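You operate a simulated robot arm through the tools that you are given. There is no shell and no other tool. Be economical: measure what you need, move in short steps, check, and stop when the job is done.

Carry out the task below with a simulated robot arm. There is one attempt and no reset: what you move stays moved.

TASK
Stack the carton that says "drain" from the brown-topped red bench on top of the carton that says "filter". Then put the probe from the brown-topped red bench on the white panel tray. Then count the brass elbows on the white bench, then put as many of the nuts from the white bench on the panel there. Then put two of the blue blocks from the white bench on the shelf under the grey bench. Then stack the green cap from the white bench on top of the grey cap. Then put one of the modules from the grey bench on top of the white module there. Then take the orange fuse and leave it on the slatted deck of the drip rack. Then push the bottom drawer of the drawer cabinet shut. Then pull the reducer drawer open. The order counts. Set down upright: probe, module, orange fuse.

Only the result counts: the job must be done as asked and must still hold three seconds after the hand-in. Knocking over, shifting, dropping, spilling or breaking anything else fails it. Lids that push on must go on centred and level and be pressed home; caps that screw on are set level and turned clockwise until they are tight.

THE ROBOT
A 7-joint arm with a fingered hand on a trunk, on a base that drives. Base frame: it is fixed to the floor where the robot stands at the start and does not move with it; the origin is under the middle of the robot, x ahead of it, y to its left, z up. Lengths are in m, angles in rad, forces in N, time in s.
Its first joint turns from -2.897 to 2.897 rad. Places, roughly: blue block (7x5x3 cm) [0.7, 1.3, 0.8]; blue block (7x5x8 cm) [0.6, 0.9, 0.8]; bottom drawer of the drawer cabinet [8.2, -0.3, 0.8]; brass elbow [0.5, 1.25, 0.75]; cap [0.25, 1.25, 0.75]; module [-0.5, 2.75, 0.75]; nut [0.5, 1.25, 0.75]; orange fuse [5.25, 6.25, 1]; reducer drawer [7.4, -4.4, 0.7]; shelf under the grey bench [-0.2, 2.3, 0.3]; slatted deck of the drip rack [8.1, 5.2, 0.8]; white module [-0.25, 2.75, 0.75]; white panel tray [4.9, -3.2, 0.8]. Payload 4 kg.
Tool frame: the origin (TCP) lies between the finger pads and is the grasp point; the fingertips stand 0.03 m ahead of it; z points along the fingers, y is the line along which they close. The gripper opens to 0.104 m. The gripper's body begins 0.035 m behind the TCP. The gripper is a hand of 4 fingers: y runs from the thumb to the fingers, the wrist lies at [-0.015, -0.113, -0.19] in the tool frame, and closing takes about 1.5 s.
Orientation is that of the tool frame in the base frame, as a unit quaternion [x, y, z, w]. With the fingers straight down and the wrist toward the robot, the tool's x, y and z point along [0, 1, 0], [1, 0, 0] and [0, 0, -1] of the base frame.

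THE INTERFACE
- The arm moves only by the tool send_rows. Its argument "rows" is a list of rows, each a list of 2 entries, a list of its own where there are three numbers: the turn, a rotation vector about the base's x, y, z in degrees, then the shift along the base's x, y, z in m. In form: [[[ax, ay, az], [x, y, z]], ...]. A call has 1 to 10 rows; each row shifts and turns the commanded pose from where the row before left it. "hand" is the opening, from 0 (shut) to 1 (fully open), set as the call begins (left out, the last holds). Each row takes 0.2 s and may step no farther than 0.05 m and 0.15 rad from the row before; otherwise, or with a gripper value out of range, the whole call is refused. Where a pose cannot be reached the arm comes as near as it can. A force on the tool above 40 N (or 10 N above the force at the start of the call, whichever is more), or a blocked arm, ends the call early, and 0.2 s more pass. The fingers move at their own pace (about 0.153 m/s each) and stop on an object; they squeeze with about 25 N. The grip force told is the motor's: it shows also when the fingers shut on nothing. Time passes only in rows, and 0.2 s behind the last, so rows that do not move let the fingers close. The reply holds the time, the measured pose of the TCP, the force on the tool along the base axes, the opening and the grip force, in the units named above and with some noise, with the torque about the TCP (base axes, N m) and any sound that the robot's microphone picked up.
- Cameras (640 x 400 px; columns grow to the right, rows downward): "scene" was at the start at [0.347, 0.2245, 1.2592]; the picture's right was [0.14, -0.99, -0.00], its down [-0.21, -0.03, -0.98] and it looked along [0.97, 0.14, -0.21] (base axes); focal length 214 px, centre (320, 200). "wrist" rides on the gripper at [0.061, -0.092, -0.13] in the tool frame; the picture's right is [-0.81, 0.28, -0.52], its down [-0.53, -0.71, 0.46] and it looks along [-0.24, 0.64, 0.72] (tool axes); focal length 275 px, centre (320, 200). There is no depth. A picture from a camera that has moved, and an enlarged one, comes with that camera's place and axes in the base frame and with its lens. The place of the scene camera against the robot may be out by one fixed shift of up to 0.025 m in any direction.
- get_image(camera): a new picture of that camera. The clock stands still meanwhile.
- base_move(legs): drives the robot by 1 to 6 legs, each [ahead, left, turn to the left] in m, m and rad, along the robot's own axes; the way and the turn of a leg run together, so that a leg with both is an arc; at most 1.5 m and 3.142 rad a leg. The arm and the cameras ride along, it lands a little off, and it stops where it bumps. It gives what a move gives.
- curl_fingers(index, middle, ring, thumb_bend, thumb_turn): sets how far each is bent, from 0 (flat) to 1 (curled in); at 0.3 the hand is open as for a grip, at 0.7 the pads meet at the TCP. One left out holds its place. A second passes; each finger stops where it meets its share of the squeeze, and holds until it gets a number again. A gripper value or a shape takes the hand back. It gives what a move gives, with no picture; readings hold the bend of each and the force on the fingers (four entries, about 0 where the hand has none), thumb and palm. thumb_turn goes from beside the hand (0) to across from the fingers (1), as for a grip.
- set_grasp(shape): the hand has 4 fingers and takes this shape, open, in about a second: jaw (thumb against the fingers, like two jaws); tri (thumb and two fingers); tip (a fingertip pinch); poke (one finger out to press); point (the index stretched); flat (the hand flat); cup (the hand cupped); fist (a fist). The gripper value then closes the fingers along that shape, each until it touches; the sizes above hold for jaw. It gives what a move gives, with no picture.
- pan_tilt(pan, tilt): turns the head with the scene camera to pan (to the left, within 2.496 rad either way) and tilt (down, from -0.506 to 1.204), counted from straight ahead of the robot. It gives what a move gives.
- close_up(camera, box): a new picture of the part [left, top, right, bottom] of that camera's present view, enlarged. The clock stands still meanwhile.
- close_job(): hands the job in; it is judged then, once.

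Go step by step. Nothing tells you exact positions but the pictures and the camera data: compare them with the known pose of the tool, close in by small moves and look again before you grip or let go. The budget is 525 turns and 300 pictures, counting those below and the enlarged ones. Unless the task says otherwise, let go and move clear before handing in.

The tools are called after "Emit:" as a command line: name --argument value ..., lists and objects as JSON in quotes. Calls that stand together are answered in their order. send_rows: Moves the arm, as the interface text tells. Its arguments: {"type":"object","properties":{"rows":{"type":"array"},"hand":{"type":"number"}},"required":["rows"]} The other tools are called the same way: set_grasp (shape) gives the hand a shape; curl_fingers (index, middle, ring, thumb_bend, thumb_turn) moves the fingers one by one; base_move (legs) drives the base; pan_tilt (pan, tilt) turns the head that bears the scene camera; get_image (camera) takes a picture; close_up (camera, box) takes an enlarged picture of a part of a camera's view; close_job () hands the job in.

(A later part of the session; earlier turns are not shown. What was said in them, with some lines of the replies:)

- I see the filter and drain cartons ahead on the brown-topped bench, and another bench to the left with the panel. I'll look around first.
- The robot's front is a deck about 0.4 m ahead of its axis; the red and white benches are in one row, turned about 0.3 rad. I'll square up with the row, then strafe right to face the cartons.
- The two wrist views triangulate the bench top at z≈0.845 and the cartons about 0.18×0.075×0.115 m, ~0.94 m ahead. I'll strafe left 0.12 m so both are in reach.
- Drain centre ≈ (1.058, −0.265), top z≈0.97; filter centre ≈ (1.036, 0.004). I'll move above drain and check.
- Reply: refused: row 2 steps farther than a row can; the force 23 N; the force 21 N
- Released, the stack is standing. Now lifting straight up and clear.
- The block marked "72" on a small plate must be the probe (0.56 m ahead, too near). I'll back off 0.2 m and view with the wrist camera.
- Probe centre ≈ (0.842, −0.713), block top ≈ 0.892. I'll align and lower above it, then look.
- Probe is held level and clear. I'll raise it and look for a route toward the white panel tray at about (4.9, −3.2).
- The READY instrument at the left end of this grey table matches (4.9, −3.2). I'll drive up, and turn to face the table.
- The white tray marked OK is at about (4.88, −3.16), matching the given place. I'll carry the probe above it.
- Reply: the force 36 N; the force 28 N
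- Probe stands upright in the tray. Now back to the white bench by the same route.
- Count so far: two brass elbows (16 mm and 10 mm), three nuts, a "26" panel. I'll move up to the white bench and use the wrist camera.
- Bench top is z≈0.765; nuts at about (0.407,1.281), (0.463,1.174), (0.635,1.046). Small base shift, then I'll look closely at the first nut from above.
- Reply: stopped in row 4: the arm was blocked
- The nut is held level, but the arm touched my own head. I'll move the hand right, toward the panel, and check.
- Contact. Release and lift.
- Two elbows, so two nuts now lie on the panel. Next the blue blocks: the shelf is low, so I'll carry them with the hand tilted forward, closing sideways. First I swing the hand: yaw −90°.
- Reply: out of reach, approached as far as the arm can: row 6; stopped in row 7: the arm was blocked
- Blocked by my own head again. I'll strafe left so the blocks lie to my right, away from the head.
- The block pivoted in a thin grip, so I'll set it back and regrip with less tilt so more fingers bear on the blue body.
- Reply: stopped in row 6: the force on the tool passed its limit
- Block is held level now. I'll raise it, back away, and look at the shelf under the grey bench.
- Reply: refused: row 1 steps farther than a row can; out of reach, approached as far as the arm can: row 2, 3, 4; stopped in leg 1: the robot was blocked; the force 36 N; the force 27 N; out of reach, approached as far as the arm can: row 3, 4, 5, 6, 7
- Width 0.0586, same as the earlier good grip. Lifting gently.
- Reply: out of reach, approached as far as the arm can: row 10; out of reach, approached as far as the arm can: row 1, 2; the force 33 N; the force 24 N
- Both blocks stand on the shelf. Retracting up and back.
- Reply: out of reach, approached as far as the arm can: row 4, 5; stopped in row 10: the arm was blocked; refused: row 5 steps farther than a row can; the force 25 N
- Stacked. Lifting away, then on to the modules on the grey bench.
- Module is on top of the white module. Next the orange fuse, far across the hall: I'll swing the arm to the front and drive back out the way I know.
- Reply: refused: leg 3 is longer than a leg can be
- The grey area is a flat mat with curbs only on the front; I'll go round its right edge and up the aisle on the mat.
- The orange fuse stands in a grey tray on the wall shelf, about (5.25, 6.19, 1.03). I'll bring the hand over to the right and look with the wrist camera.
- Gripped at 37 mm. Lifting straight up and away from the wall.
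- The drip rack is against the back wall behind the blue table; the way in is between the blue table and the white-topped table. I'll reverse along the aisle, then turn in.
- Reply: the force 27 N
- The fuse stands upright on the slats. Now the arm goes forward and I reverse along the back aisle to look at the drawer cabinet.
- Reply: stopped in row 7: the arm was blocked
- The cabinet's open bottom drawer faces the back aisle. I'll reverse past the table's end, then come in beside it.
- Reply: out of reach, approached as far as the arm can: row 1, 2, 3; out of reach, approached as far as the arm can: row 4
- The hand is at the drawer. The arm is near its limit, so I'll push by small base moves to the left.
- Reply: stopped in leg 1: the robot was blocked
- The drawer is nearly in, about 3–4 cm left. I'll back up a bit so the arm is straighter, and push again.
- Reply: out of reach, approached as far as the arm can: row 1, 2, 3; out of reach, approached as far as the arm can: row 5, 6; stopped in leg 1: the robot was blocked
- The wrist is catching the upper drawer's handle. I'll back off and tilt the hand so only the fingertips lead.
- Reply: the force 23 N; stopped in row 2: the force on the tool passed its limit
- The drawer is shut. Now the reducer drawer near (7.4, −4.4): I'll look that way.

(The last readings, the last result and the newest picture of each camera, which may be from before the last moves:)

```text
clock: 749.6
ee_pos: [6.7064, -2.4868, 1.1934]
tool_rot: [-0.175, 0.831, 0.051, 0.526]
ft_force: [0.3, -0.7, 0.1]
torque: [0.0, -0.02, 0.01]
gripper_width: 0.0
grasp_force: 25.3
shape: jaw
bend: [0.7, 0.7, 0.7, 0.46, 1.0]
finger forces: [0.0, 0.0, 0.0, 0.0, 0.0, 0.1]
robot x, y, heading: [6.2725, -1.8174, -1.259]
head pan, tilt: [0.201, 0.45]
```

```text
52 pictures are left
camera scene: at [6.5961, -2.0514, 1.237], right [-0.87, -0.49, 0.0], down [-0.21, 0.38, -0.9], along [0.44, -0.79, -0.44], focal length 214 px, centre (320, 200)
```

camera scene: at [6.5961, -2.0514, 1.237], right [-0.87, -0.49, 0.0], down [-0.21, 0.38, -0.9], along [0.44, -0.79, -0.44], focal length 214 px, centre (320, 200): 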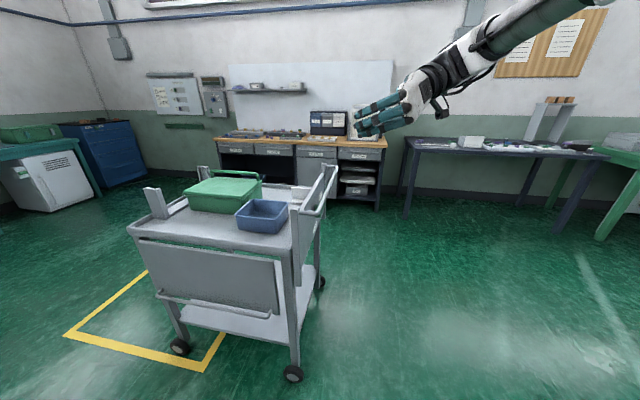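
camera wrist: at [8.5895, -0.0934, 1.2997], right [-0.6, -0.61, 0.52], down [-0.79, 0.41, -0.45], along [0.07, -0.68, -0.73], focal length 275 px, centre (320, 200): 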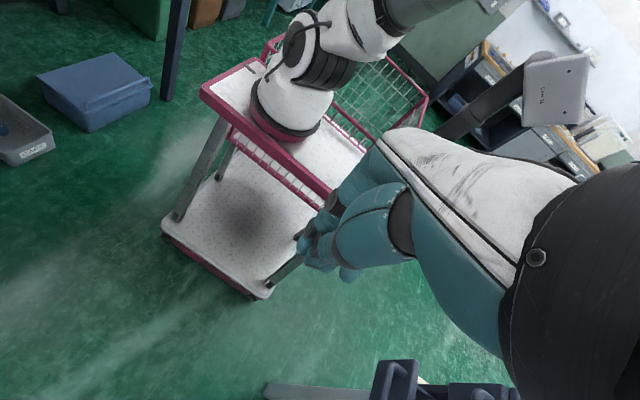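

Emit:
base_move --legs '[[0, -0.05, 0], [1.4, 0, 0]]'

Emit:
pan_tilt --pan 0.1 --tilt 0.45

Emit:
get_image --camera "scene"

Emit:
close_up --camera "scene" --box '[240, 120, 420, 240]'

```text
clock: 757.1
ee_pos: [7.0847, -3.8359, 1.1938]
tool_rot: [-0.175, 0.831, 0.051, 0.526]
ft_force: [-0.8, -0.6, -0.1]
torque: [0.01, 0.01, 0.02]
gripper_width: 0.0
grasp_force: 25.2
shape: jaw
bend: [0.7, 0.7, 0.7, 0.46, 1.0]
finger forces: [0.0, 0.1, 0.0, 0.1, 0.0, 0.0]
robot x, y, heading: [6.6528, -3.1644, -1.26]
head pan, tilt: [0.201, 0.45]
```

```text
clock: 757.8
ee_pos: [7.0838, -3.8356, 1.1943]
tool_rot: [-0.174, 0.831, 0.05, 0.526]
ft_force: [-1.0, -1.3, 0.2]
torque: [-0.01, -0.01, 0.04]
gripper_width: 0.0
grasp_force: 24.9
shape: jaw
bend: [0.7, 0.7, 0.7, 0.46, 1.0]
finger forces: [0.1, 0.1, 0.0, 0.0, 0.0, 0.0]
robot x, y, heading: [6.6528, -3.1648, -1.257]
head pan, tilt: [0.099, 0.45]
```

```text
51 pictures are left
camera scene: at [6.9659, -3.4035, 1.237], right [-0.92, -0.4, 0.0], down [-0.17, 0.4, -0.9], along [0.36, -0.83, -0.44], focal length 214 px, centre (320, 200)
```

scene: 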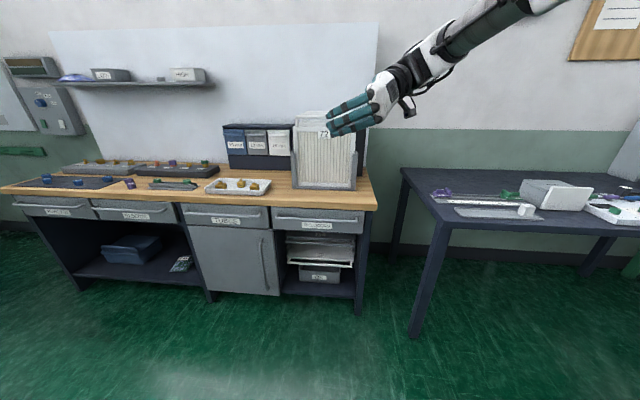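

```text
3.33 times, centred on (330, 180) of scene
camera zoom: at [6.9659, -3.4035, 1.237], right [-0.92, -0.4, 0.0], down [-0.17, 0.4, -0.9], along [0.36, -0.83, -0.44], focal length 715 px, centre (287, 267)
```

zoom: 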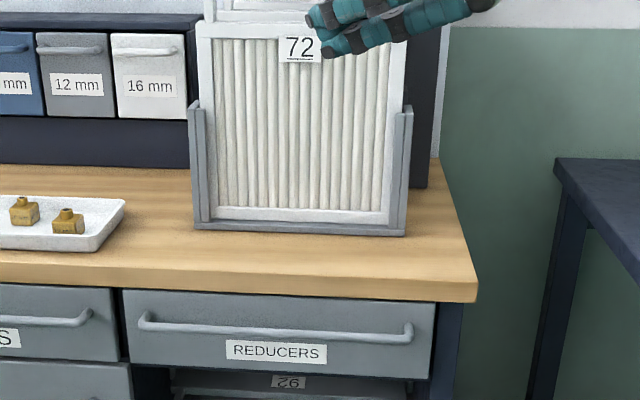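

Emit:
send_rows --rows '[[[0, 0, -8.2], [-0.01, 0.02, 0]], [[0, 0, -8.2], [-0.01, 0.02, 0]], [[0, 0, -8.2], [-0.01, 0.02, 0]], [[0, 0, -8.2], [0, 0, 0]], [[0, 0, -8.2], [0, 0, 0]], [[0, 0, -8.2], [0, 0, 0]], [[0, 0, -8.2], [0, 0, 0]], [[0, 0, -8.2], [0, 0, 0]], [[0, 0, -8.2], [0, 0, 0]], [[0, 0, -8.2], [0, 0, 0]]]' --hand 1

Emit:
send_rows --rows '[[[0, 0, -8.2], [0, 0, 0]], [[2.2, -6.8, -3.5], [0, 0, 0]], [[2.2, -6.8, -3.5], [0, 0, 0]], [[2.2, -6.8, -3.5], [0, 0, 0]], [[2.2, -6.8, -3.5], [0, 0, 0]], [[2.2, -6.8, -3.5], [0, 0, 0]], [[2.2, -6.8, -3.5], [0, 0, 0]], [[0, 0, 0], [0, 0, 0]]]'

```text
clock: 760.0
ee_pos: [7.0515, -3.7749, 1.1949]
tool_rot: [0.414, 0.742, -0.307, 0.429]
ft_force: [0.3, 0.1, -0.7]
torque: [0.01, -0.02, 0.01]
gripper_width: 0.1039
grasp_force: 0.2
shape: jaw
bend: [0.3, 0.3, 0.3, 0.3, 0.98]
finger forces: [0.0, 0.1, 0.1, 0.0, 0.0, 0.0]
robot x, y, heading: [6.6471, -3.1644, -1.261]
head pan, tilt: [0.099, 0.45]
```

```text
clock: 761.8
ee_pos: [7.04, -3.7857, 1.2038]
tool_rot: [0.694, 0.494, -0.157, 0.5]
ft_force: [-0.3, 0.0, -0.1]
torque: [-0.02, 0.02, -0.03]
gripper_width: 0.1044
grasp_force: 0.1
shape: jaw
bend: [0.3, 0.3, 0.3, 0.3, 0.98]
finger forces: [0.0, 0.0, 0.0, 0.0, 0.1, 0.0]
out of reach, approached as far as the arm can: row 7
robot x, y, heading: [6.6491, -3.1617, -1.262]
head pan, tilt: [0.099, 0.45]
```

Emit:
send_rows --rows '[[[-2.2, 6.8, 3.5], [0, 0, 0]], [[-2.2, 6.8, 3.5], [0, 0, 0]], [[-2.2, 6.8, 3.5], [0, 0, 0]], [[-2.2, 6.8, 3.5], [0, 0, 0]], [[-2.2, 6.8, 3.5], [0, 0, 0]], [[-2.2, 6.8, 3.5], [0, 0, 0]], [[-2.2, 6.8, 3.5], [0, 0, 0]], [[-2.2, 6.8, 3.5], [0, 0, 0]], [[-2.2, 6.8, 3.5], [0, 0, 0]], [[-2.2, 6.8, 3.5], [0, 0, 0]]]'

Emit:
send_rows --rows '[[[-2.2, 6.8, 3.5], [0, 0, 0]], [[-2.2, 6.8, 3.5], [0, 0, 0]], [[-2.2, 6.8, 3.5], [0, 0, 0]], [[-2.2, 6.8, 3.5], [0, 0, 0]], [[-1.2, 3.4, 1.7], [0, 0, 0]], [[0, 0, 0], [0, 0, 0]]]'

Emit:
get_image --camera "wrist"

```text
clock: 764.0
ee_pos: [7.0278, -3.7903, 1.2488]
tool_rot: [0.302, 0.76, -0.451, 0.357]
ft_force: [2.0, 3.2, -0.7]
torque: [-0.13, 0.06, -0.24]
gripper_width: 0.104
grasp_force: 0.2
shape: jaw
bend: [0.3, 0.3, 0.3, 0.3, 0.98]
finger forces: [0.0, 0.0, 0.0, 0.0, 0.0, 0.0]
out of reach, approached as far as the arm can: row 6, 7, 8
robot x, y, heading: [6.6512, -3.1636, -1.269]
head pan, tilt: [0.099, 0.45]
```

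```text
clock: 765.4
ee_pos: [7.0291, -3.7883, 1.2478]
tool_rot: [0.035, 0.821, -0.523, 0.228]
ft_force: [-0.2, -0.4, 0.5]
torque: [0.0, 0.02, 0.03]
gripper_width: 0.1035
grasp_force: 0.2
shape: jaw
bend: [0.3, 0.3, 0.3, 0.3, 0.98]
finger forces: [0.0, 0.0, 0.1, 0.0, 0.0, 0.0]
robot x, y, heading: [6.6498, -3.1601, -1.262]
head pan, tilt: [0.099, 0.45]
```

```text
49 pictures are left
camera wrist: at [6.9016, -3.7252, 1.3453], right [0.63, 0.72, 0.28], down [0.42, -0.62, 0.66], along [0.65, -0.3, -0.7], focal length 275 px, centre (320, 200)
```

wrist: 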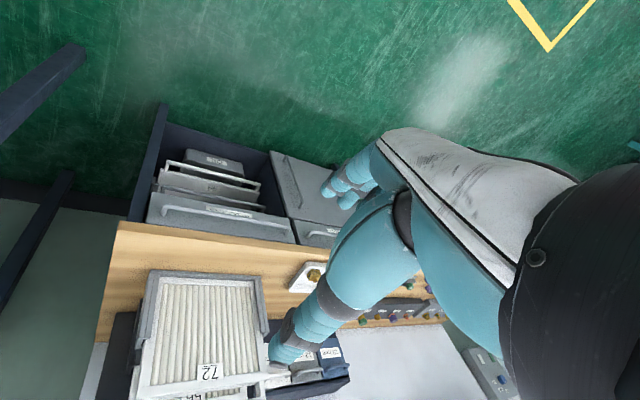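

Emit:
send_rows --rows '[[[-2.8, 7.26, 2.9], [0, 0, 0]], [[-2.8, 7.26, 2.9], [0, 0, 0]], [[-2.8, 7.26, 2.9], [0, 0, 0]], [[0, 0, 0], [0, 0, 0]]]'

Emit:
get_image --camera "wrist"

```text
clock: 766.4
ee_pos: [7.0282, -3.7888, 1.2482]
tool_rot: [-0.143, 0.809, -0.56, 0.11]
ft_force: [-0.3, 0.2, 0.0]
torque: [0.0, -0.01, -0.02]
gripper_width: 0.1039
grasp_force: 0.0
shape: jaw
bend: [0.3, 0.3, 0.3, 0.3, 0.98]
finger forces: [0.0, 0.0, 0.0, 0.0, 0.0, 0.0]
robot x, y, heading: [6.6522, -3.1634, -1.263]
head pan, tilt: [0.099, 0.45]
```

```text
48 pictures are left
camera wrist: at [6.9357, -3.7254, 1.3781], right [0.55, 0.83, -0.06], down [0.73, -0.45, 0.52], along [0.4, -0.33, -0.85], focal length 275 px, centre (320, 200)
```

wrist: 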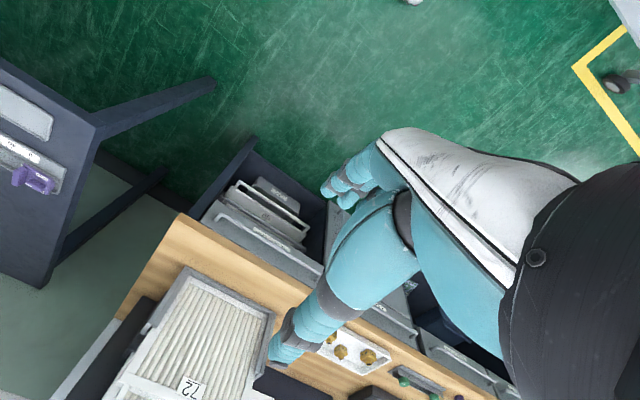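

Emit:
close_up --camera "wrist" --box '[180, 170, 340, 290]'

```text
3.33 times, centred on (260, 230) of wrist
camera zoom: at [6.9357, -3.7254, 1.3781], right [0.55, 0.83, -0.06], down [0.73, -0.45, 0.52], along [0.4, -0.33, -0.85], focal length 918 px, centre (520, 100)
```

zoom: 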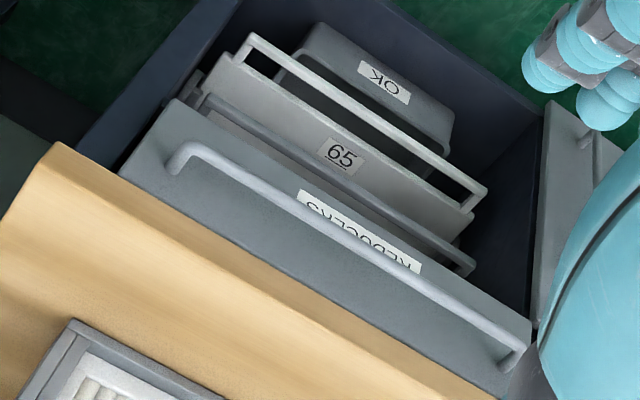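

Emit:
pan_tilt --pan 1.2 --tilt 0.6

Emit:
base_move --legs '[[0.34, 0.06, 0]]'

Emit:
send_rows --rows '[[[0, 0, 0], [0.0, 0.03, -0.04]], [[0, 0, 0], [0.0, 0.02, -0.045]], [[0, 0, 0], [0, 0, -0.05]], [[0, 0, 0], [0, 0, -0.05]], [[0, 0, 0], [0, 0, -0.05]], [[0, 0, 0], [0, 0, -0.05]], [[0, 0, 0], [0, 0, 0]]]' --hand 0.5

Emit:
get_image --camera "wrist"

```text
clock: 767.7
ee_pos: [7.0285, -3.7882, 1.248]
tool_rot: [-0.142, 0.809, -0.559, 0.11]
ft_force: [1.4, 0.3, 0.5]
torque: [0.02, -0.02, 0.02]
gripper_width: 0.1039
grasp_force: 0.1
shape: jaw
bend: [0.3, 0.3, 0.3, 0.3, 0.98]
finger forces: [0.1, 0.0, 0.0, 0.0, 0.1, 0.1]
robot x, y, heading: [6.6523, -3.1625, -1.26]
head pan, tilt: [1.201, 0.6]
```

```text
clock: 769.9
ee_pos: [7.1887, -4.0962, 1.2492]
tool_rot: [-0.142, 0.81, -0.559, 0.11]
ft_force: [1.0, -0.2, -0.1]
torque: [0.03, 0.0, -0.03]
gripper_width: 0.1039
grasp_force: 0.1
shape: jaw
bend: [0.3, 0.3, 0.3, 0.3, 0.98]
finger forces: [0.0, 0.0, 0.0, 0.0, 0.0, 0.0]
robot x, y, heading: [6.8136, -3.4679, -1.262]
head pan, tilt: [1.201, 0.6]
```

```text
clock: 771.5
ee_pos: [7.1877, -4.0472, 0.963]
tool_rot: [-0.142, 0.81, -0.559, 0.11]
ft_force: [-0.7, 0.4, 0.0]
torque: [0.03, 0.0, -0.03]
gripper_width: 0.0522
grasp_force: 0.1
shape: jaw
bend: [0.74, 0.44, 0.41, 0.69, 1.0]
finger forces: [0.0, 0.1, 0.1, 0.0, 0.0, 0.0]
robot x, y, heading: [6.8116, -3.4683, -1.259]
head pan, tilt: [1.201, 0.6]
```

```text
46 pictures are left
camera wrist: at [7.0944, -3.9835, 1.0924], right [0.55, 0.83, -0.06], down [0.73, -0.45, 0.52], along [0.4, -0.33, -0.85], focal length 275 px, centre (320, 200)
```

wrist: 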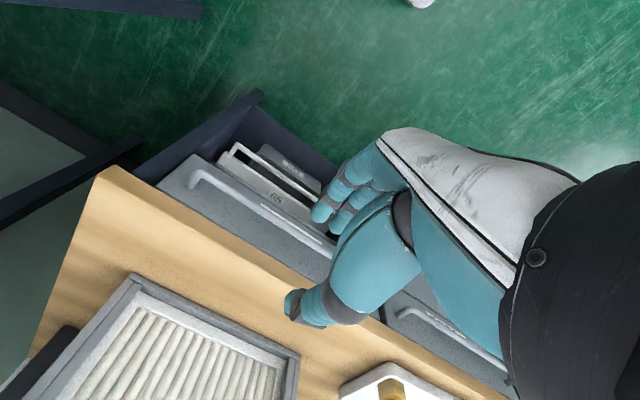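

Emit:
send_rows --rows '[[[0, 0, 0], [0.0, -0.005, -0.045]], [[0, 0, 0], [0.0, -0.005, -0.045]], [[0, 0, 0], [0.008, -0.015, -0.045]], [[0, 0, 0], [0.008, -0.02, -0.04]], [[0, 0, 0], [0.008, -0.025, -0.035]], [[0, 0, 0], [0.008, -0.03, -0.008]], [[0, 0, 0], [0, 0, 0]]]' --hand 0.7

Emit:
get_image --camera "wrist"

Emit:
pan_tilt --pan 0.5 --tilt 0.6

Emit:
get_image --camera "scene"

```text
clock: 773.1
ee_pos: [7.2202, -4.1484, 0.7441]
tool_rot: [-0.142, 0.809, -0.559, 0.11]
ft_force: [1.1, -0.6, -0.4]
torque: [-0.06, 0.02, -0.05]
gripper_width: 0.0724
grasp_force: 0.0
shape: jaw
bend: [0.27, 0.37, 0.34, 0.58, 0.99]
finger forces: [0.0, 0.0, 0.0, 0.0, 0.0, 0.1]
robot x, y, heading: [6.8159, -3.4685, -1.257]
head pan, tilt: [1.201, 0.6]
```

```text
45 pictures are left
camera wrist: at [7.1277, -4.0846, 0.8734], right [0.55, 0.83, -0.06], down [0.73, -0.45, 0.52], along [0.4, -0.33, -0.85], focal length 275 px, centre (320, 200)
```

wrist: 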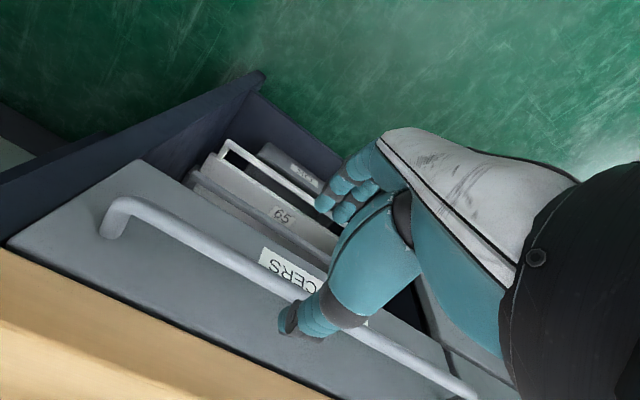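

```text
clock: 774.2
ee_pos: [7.2199, -4.1476, 0.744]
tool_rot: [-0.142, 0.809, -0.559, 0.11]
ft_force: [-0.1, 0.1, 0.2]
torque: [0.04, 0.0, -0.02]
gripper_width: 0.0726
grasp_force: 0.0
shape: jaw
bend: [0.27, 0.37, 0.34, 0.58, 0.99]
finger forces: [0.1, 0.1, 0.0, 0.1, 0.0, 0.0]
robot x, y, heading: [6.8118, -3.4734, -1.262]
head pan, tilt: [0.499, 0.6]
```

```text
44 pictures are left
camera scene: at [7.1542, -3.6877, 1.2235], right [-0.69, -0.72, 0.0], down [-0.41, 0.39, -0.83], along [0.6, -0.57, -0.57], focal length 214 px, centre (320, 200)
```

scene: 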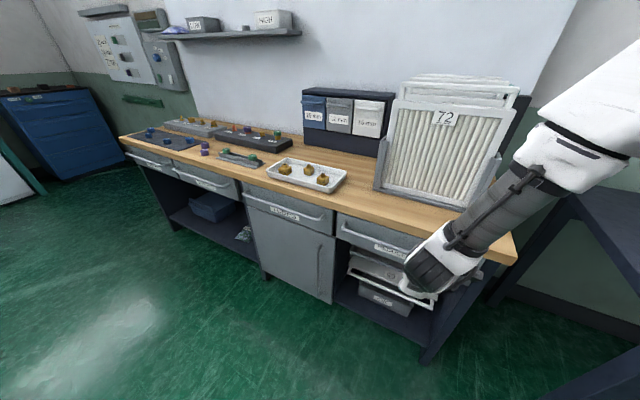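

Emit:
send_rows --rows '[[[0, 0, 0], [0.0115, -0.03, -0.012]], [[0, 0, 0], [0.0115, -0.03, -0.012]], [[0, 0, 0], [0.008, -0.021, -0.008]], [[0, 0, 0], [0, 0, 0]]]'

Emit:
get_image --camera "wrist"

```text
clock: 775.0
ee_pos: [7.2473, -4.2109, 0.7129]
tool_rot: [-0.145, 0.813, -0.553, 0.112]
ft_force: [-3.5, 9.9, 2.1]
torque: [-0.41, -0.15, -0.04]
gripper_width: 0.0721
grasp_force: 0.0
shape: jaw
bend: [0.27, 0.37, 0.34, 0.59, 1.0]
finger forces: [0.0, 0.1, 0.1, 0.0, 10.1, 0.0]
robot x, y, heading: [6.8122, -3.4672, -1.269]
head pan, tilt: [0.499, 0.6]
stopped in row 3: the force on the tool passed its limit (the readings are from after the stop); the commanded pose is now the measured one
```

```text
43 pictures are left
camera wrist: at [7.1544, -4.1497, 0.8434], right [0.55, 0.83, -0.05], down [0.73, -0.45, 0.51], along [0.4, -0.32, -0.86], focal length 275 px, centre (320, 200)
```

wrist: 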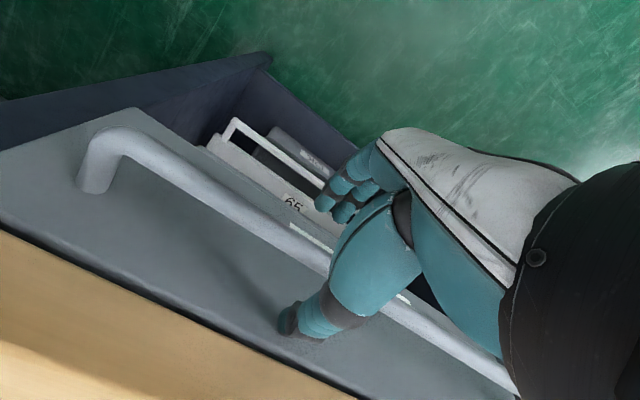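

Emit:
send_rows --rows '[[[0, 0, 0], [0, 0, 0]], [[0, 0, 0], [0, 0, 0]], [[0, 0, 0], [0, 0, 0]], [[0, 0, 0], [0, 0, 0]], [[0, 0, 0], [0, 0, 0]], [[0, 0, 0], [0, 0, 0]], [[0, 0, 0], [0, 0, 0]], [[0, 0, 0], [0, 0, 0]]]' --hand 0

Emit:
get_image --camera "wrist"

```text
clock: 776.8
ee_pos: [7.2463, -4.2119, 0.712]
tool_rot: [-0.144, 0.813, -0.554, 0.111]
ft_force: [-0.9, -2.9, -0.1]
torque: [0.03, -0.04, 0.01]
gripper_width: 0.01
grasp_force: 24.9
shape: jaw
bend: [0.7, 0.7, 0.7, 0.78, 1.0]
finger forces: [3.4, 0.0, 0.0, 0.1, 0.0, 0.0]
robot x, y, heading: [6.8136, -3.4678, -1.266]
head pan, tilt: [0.499, 0.6]
```

```text
42 pictures are left
camera wrist: at [7.1544, -4.1508, 0.8433], right [0.55, 0.83, -0.05], down [0.73, -0.45, 0.51], along [0.4, -0.32, -0.86], focal length 275 px, centre (320, 200)
```

wrist: 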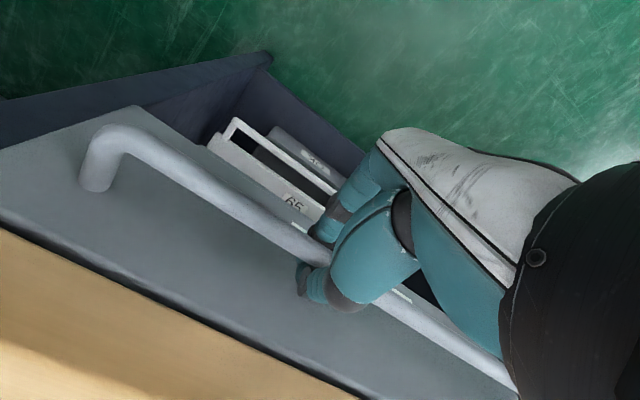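

Emit:
send_rows --rows '[[[0, 0, 0], [-0.007, 0.018, 0]], [[0, 0, 0], [-0.007, 0.018, 0]], [[0, 0, 0], [0, 0, 0]]]'

Emit:
get_image --camera "wrist"

```text
clock: 777.6
ee_pos: [7.234, -4.1757, 0.713]
tool_rot: [-0.145, 0.813, -0.553, 0.112]
ft_force: [1.7, 1.1, -3.0]
torque: [0.01, 0.0, 0.0]
gripper_width: 0.0098
grasp_force: 25.2
shape: jaw
bend: [0.7, 0.7, 0.7, 0.78, 1.0]
finger forces: [3.0, 0.0, 0.0, 0.0, 0.0, 0.0]
robot x, y, heading: [6.81, -3.4688, -1.259]
head pan, tilt: [0.499, 0.6]
```

```text
41 pictures are left
camera wrist: at [7.1395, -4.1147, 0.843], right [0.55, 0.83, -0.05], down [0.73, -0.45, 0.51], along [0.4, -0.32, -0.86], focal length 275 px, centre (320, 200)
```

wrist: 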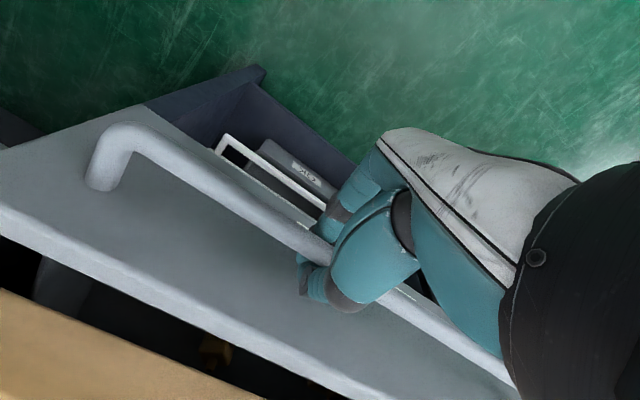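

It's hooked and the drawer is coming out. I keep pulling.

Emit:
send_rows --rows '[[[0, 0, 0], [-0.0072, 0.0187, 0]], [[0, 0, 0], [-0.0072, 0.0187, 0]], [[0, 0, 0], [-0.0072, 0.0187, 0]], [[0, 0, 0], [-0.0072, 0.0187, 0]], [[0, 0, 0], [-0.0072, 0.0187, 0]], [[0, 0, 0], [0, 0, 0]]]'

Emit:
get_image --camera "scene"

```text
clock: 779.0
ee_pos: [7.1969, -4.0807, 0.7126]
tool_rot: [-0.143, 0.813, -0.554, 0.111]
ft_force: [1.1, 0.2, -4.3]
torque: [0.03, -0.04, -0.04]
gripper_width: 0.0094
grasp_force: 25.2
shape: jaw
bend: [0.7, 0.7, 0.7, 0.78, 1.0]
finger forces: [3.7, 0.0, 0.0, 0.1, 0.0, 0.1]
robot x, y, heading: [6.8149, -3.4725, -1.261]
head pan, tilt: [0.499, 0.6]
```

```text
40 pictures are left
camera scene: at [7.1541, -3.6875, 1.2234], right [-0.69, -0.72, 0.0], down [-0.41, 0.39, -0.82], along [0.6, -0.57, -0.57], focal length 214 px, centre (320, 200)
```

scene: 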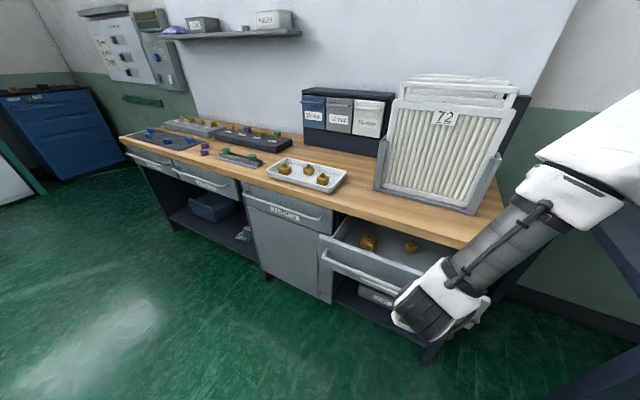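

Emit:
base_move --legs '[[-0.09, 0, 0]]'

Emit:
get_image --camera "scene"

```text
clock: 780.1
ee_pos: [7.1689, -3.996, 0.7123]
tool_rot: [-0.144, 0.812, -0.554, 0.111]
ft_force: [-0.7, 0.1, -3.3]
torque: [0.0, 0.0, 0.01]
gripper_width: 0.0093
grasp_force: 25.1
shape: jaw
bend: [0.7, 0.7, 0.7, 0.78, 1.0]
finger forces: [3.8, 0.0, 0.0, 0.0, 0.0, 0.0]
robot x, y, heading: [6.7816, -3.3854, -1.265]
head pan, tilt: [0.499, 0.6]
```

```text
39 pictures are left
camera scene: at [7.1262, -3.6009, 1.2234], right [-0.69, -0.72, 0.0], down [-0.41, 0.39, -0.82], along [0.6, -0.57, -0.57], focal length 214 px, centre (320, 200)
```

scene: 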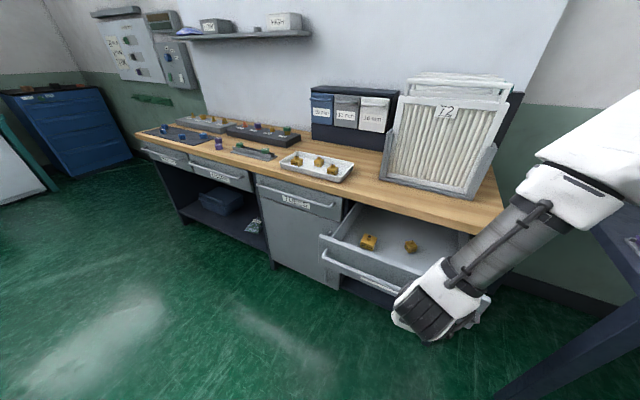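

Emit:
send_rows --rows '[[[0, 0, 0], [-0.007, 0.018, 0]], [[0, 0, 0], [-0.007, 0.018, 0]], [[0, 0, 0], [0, 0, 0]]]'

```text
clock: 780.9
ee_pos: [7.1527, -3.9595, 0.7107]
tool_rot: [-0.144, 0.813, -0.554, 0.111]
ft_force: [0.6, -0.3, -0.9]
torque: [-0.03, 0.03, 0.01]
gripper_width: 0.0093
grasp_force: 25.0
shape: jaw
bend: [0.7, 0.7, 0.7, 0.78, 1.0]
finger forces: [0.5, 0.1, 0.1, 0.0, 0.0, 0.0]
robot x, y, heading: [6.7825, -3.3863, -1.265]
head pan, tilt: [0.499, 0.6]
```

Emit:
close_up --camera "scene" --box '[300, 170, 540, 350]'

Emit:
get_image --camera "wrist"

```text
2.22 times, centred on (420, 260) of scene
camera zoom: at [7.1262, -3.6008, 1.2235], right [-0.69, -0.72, 0.0], down [-0.41, 0.39, -0.83], along [0.6, -0.57, -0.56], focal length 477 px, centre (98, 67)
```

zoom: 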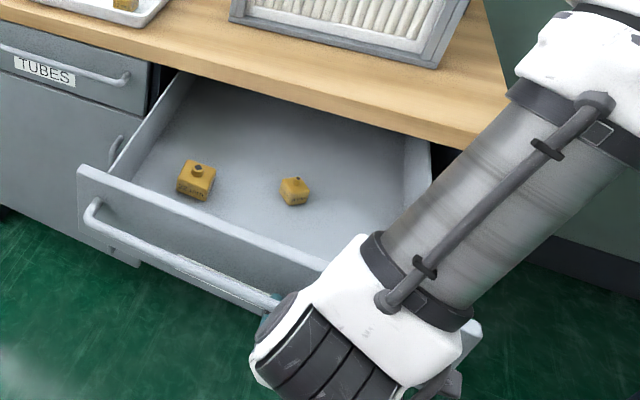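

```text
37 pictures are left
camera wrist: at [7.0613, -3.8968, 0.8421], right [0.55, 0.83, -0.05], down [0.73, -0.45, 0.51], along [0.4, -0.32, -0.86], focal length 275 px, centre (320, 200)
```

wrist: 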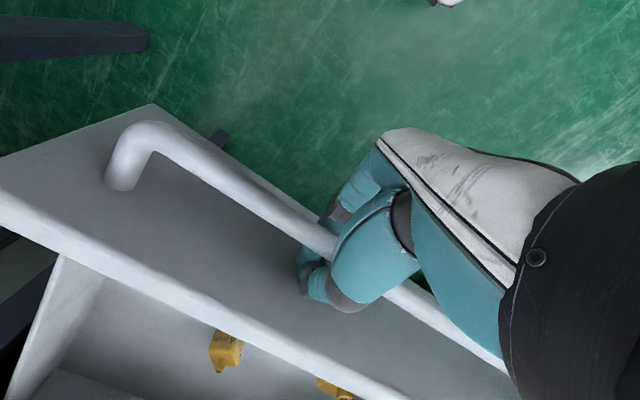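

Drawer is well open. I open the hand and back straight off the handle.

Emit:
send_rows --rows '[[[0, 0, 0], [0, 0, 0]], [[0, 0, 0], [0, 0, 0]], [[0, 0, 0], [0, 0, 0]], [[0, 0, 0], [0, 0, 0]], [[0, 0, 0], [0, 0, 0]], [[0, 0, 0], [0, 0, 0]]]' --hand 0.9

Emit:
get_image --camera "wrist"

```text
clock: 782.3
ee_pos: [7.154, -3.9579, 0.7118]
tool_rot: [-0.143, 0.813, -0.554, 0.11]
ft_force: [0.2, 0.3, 0.9]
torque: [-0.01, 0.02, 0.0]
gripper_width: 0.0938
grasp_force: 0.0
shape: jaw
bend: [0.29, 0.32, 0.3, 0.35, 0.98]
finger forces: [0.0, 0.1, 0.1, 0.1, 0.0, 0.1]
robot x, y, heading: [6.7817, -3.3828, -1.259]
head pan, tilt: [0.499, 0.6]
```

```text
36 pictures are left
camera wrist: at [7.0615, -3.8971, 0.8422], right [0.55, 0.83, -0.05], down [0.73, -0.45, 0.51], along [0.4, -0.32, -0.86], focal length 275 px, centre (320, 200)
```

wrist: 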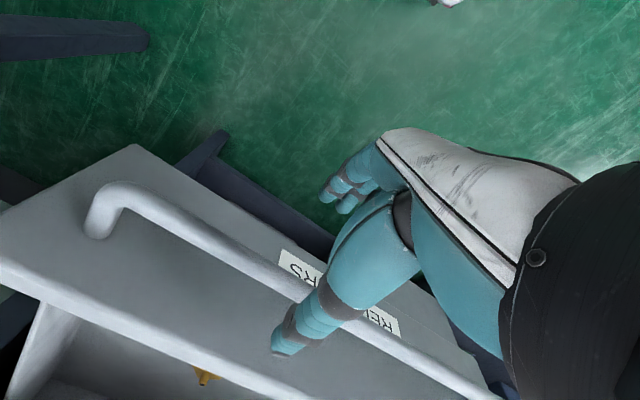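

Emit:
send_rows --rows '[[[0, 0, 0], [-0.01, 0.026, 0.01]], [[0, 0, 0], [-0.013, 0.035, 0.014]], [[0, 0, 0], [-0.013, 0.035, 0.014]], [[0, 0, 0], [-0.01, 0.03, 0.03]], [[0, 0, 0], [0, 0.01, 0.045]], [[0, 0, 0], [0, 0.01, 0.045]], [[0, 0, 0], [0, 0, 0.05]], [[0, 0, 0], [0, 0, 0.05]], [[0, 0, 0], [0, 0, 0]]]'

Emit:
base_move --legs '[[-0.15, 0, 0]]'

Emit:
pan_tilt --pan 0.3 --tilt 0.5

Emit:
get_image --camera "scene"

```text
clock: 784.3
ee_pos: [7.1131, -3.8208, 0.9669]
tool_rot: [-0.138, 0.815, -0.553, 0.103]
ft_force: [0.0, -0.3, 0.3]
torque: [0.03, -0.02, 0.0]
gripper_width: 0.0934
grasp_force: 0.1
shape: jaw
bend: [0.29, 0.32, 0.3, 0.35, 0.98]
finger forces: [0.0, 0.0, 0.0, 0.0, 0.0, 0.0]
out of reach, approached as far as the arm can: row 5
robot x, y, heading: [6.7831, -3.3868, -1.259]
head pan, tilt: [0.499, 0.6]
```

```text
clock: 785.7
ee_pos: [7.0688, -3.6759, 0.9676]
tool_rot: [-0.137, 0.814, -0.555, 0.104]
ft_force: [0.0, 0.0, 0.0]
torque: [-0.02, 0.02, 0.0]
gripper_width: 0.0938
grasp_force: 0.1
shape: jaw
bend: [0.29, 0.32, 0.3, 0.35, 0.98]
finger forces: [0.1, 0.0, 0.0, 0.0, 0.1, 0.1]
robot x, y, heading: [6.7386, -3.2382, -1.27]
head pan, tilt: [0.499, 0.6]
```

```text
clock: 786.4
ee_pos: [7.0666, -3.6792, 0.9672]
tool_rot: [-0.135, 0.814, -0.555, 0.102]
ft_force: [-0.1, 0.7, -0.7]
torque: [-0.02, 0.01, -0.02]
gripper_width: 0.0934
grasp_force: 0.0
shape: jaw
bend: [0.29, 0.32, 0.3, 0.35, 0.98]
finger forces: [0.0, 0.0, 0.0, 0.0, 0.0, 0.1]
robot x, y, heading: [6.738, -3.239, -1.266]
head pan, tilt: [0.3, 0.499]
```

```text
35 pictures are left
camera scene: at [7.0802, -3.4583, 1.2296], right [-0.71, -0.71, 0.0], down [-0.36, 0.36, -0.86], along [0.61, -0.61, -0.51], focal length 214 px, centre (320, 200)
```

scene: 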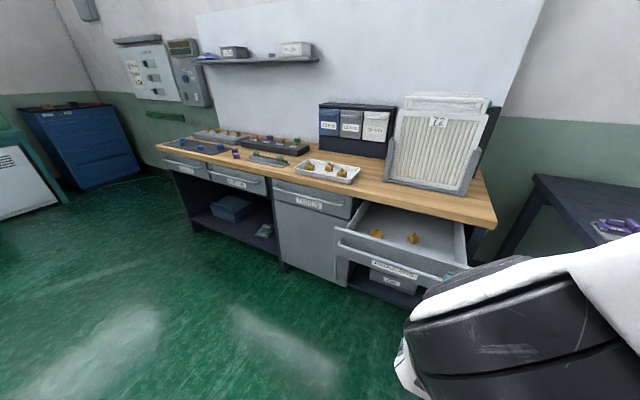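

Everything is done: the REDUCERS drawer stands open, the hand is clear, and nothing else was disturbed as far as I can see. Handing in.

Emit:
close_job

```text
The job is handed in.
```

I finished all nine steps in the order you gave and handed the job in. No result came back, so the outcome below is only what I saw on camera.

- **Cartons:** "drain" stands on "filter".
- **Probe:** I took the "72" block on the small plate to be the probe. It stands upright in the white tray marked OK, the only tray that matched the position you gave.
- **Nuts:** I counted two brass elbows, so two nuts lie on the "26" panel.
- **Blue blocks:** two of the taller ones with grey tops stand on the shelf under the grey bench. I set the first one down and regripped it before carrying it.
- **Caps:** the green cap is on the grey one.
- **Modules:** a small module marked 62 stands on the white module.
- **Orange fuse:** it stands upright on the slats of the drip rack.
- **Bottom drawer:** it is shut to its stop. During two attempts my wrist leaned on the upper drawer's handle. I saw nothing shift.
- **Reducer drawer:** it stands open by roughly 20 cm or more.

On the way I drove over two hoses lying on the floor, and the arm touched the robot's own head a few times. While I placed the first blue block, the robot also bumped something at the grey bench, probably its edge. I saw no sign that anything moved.
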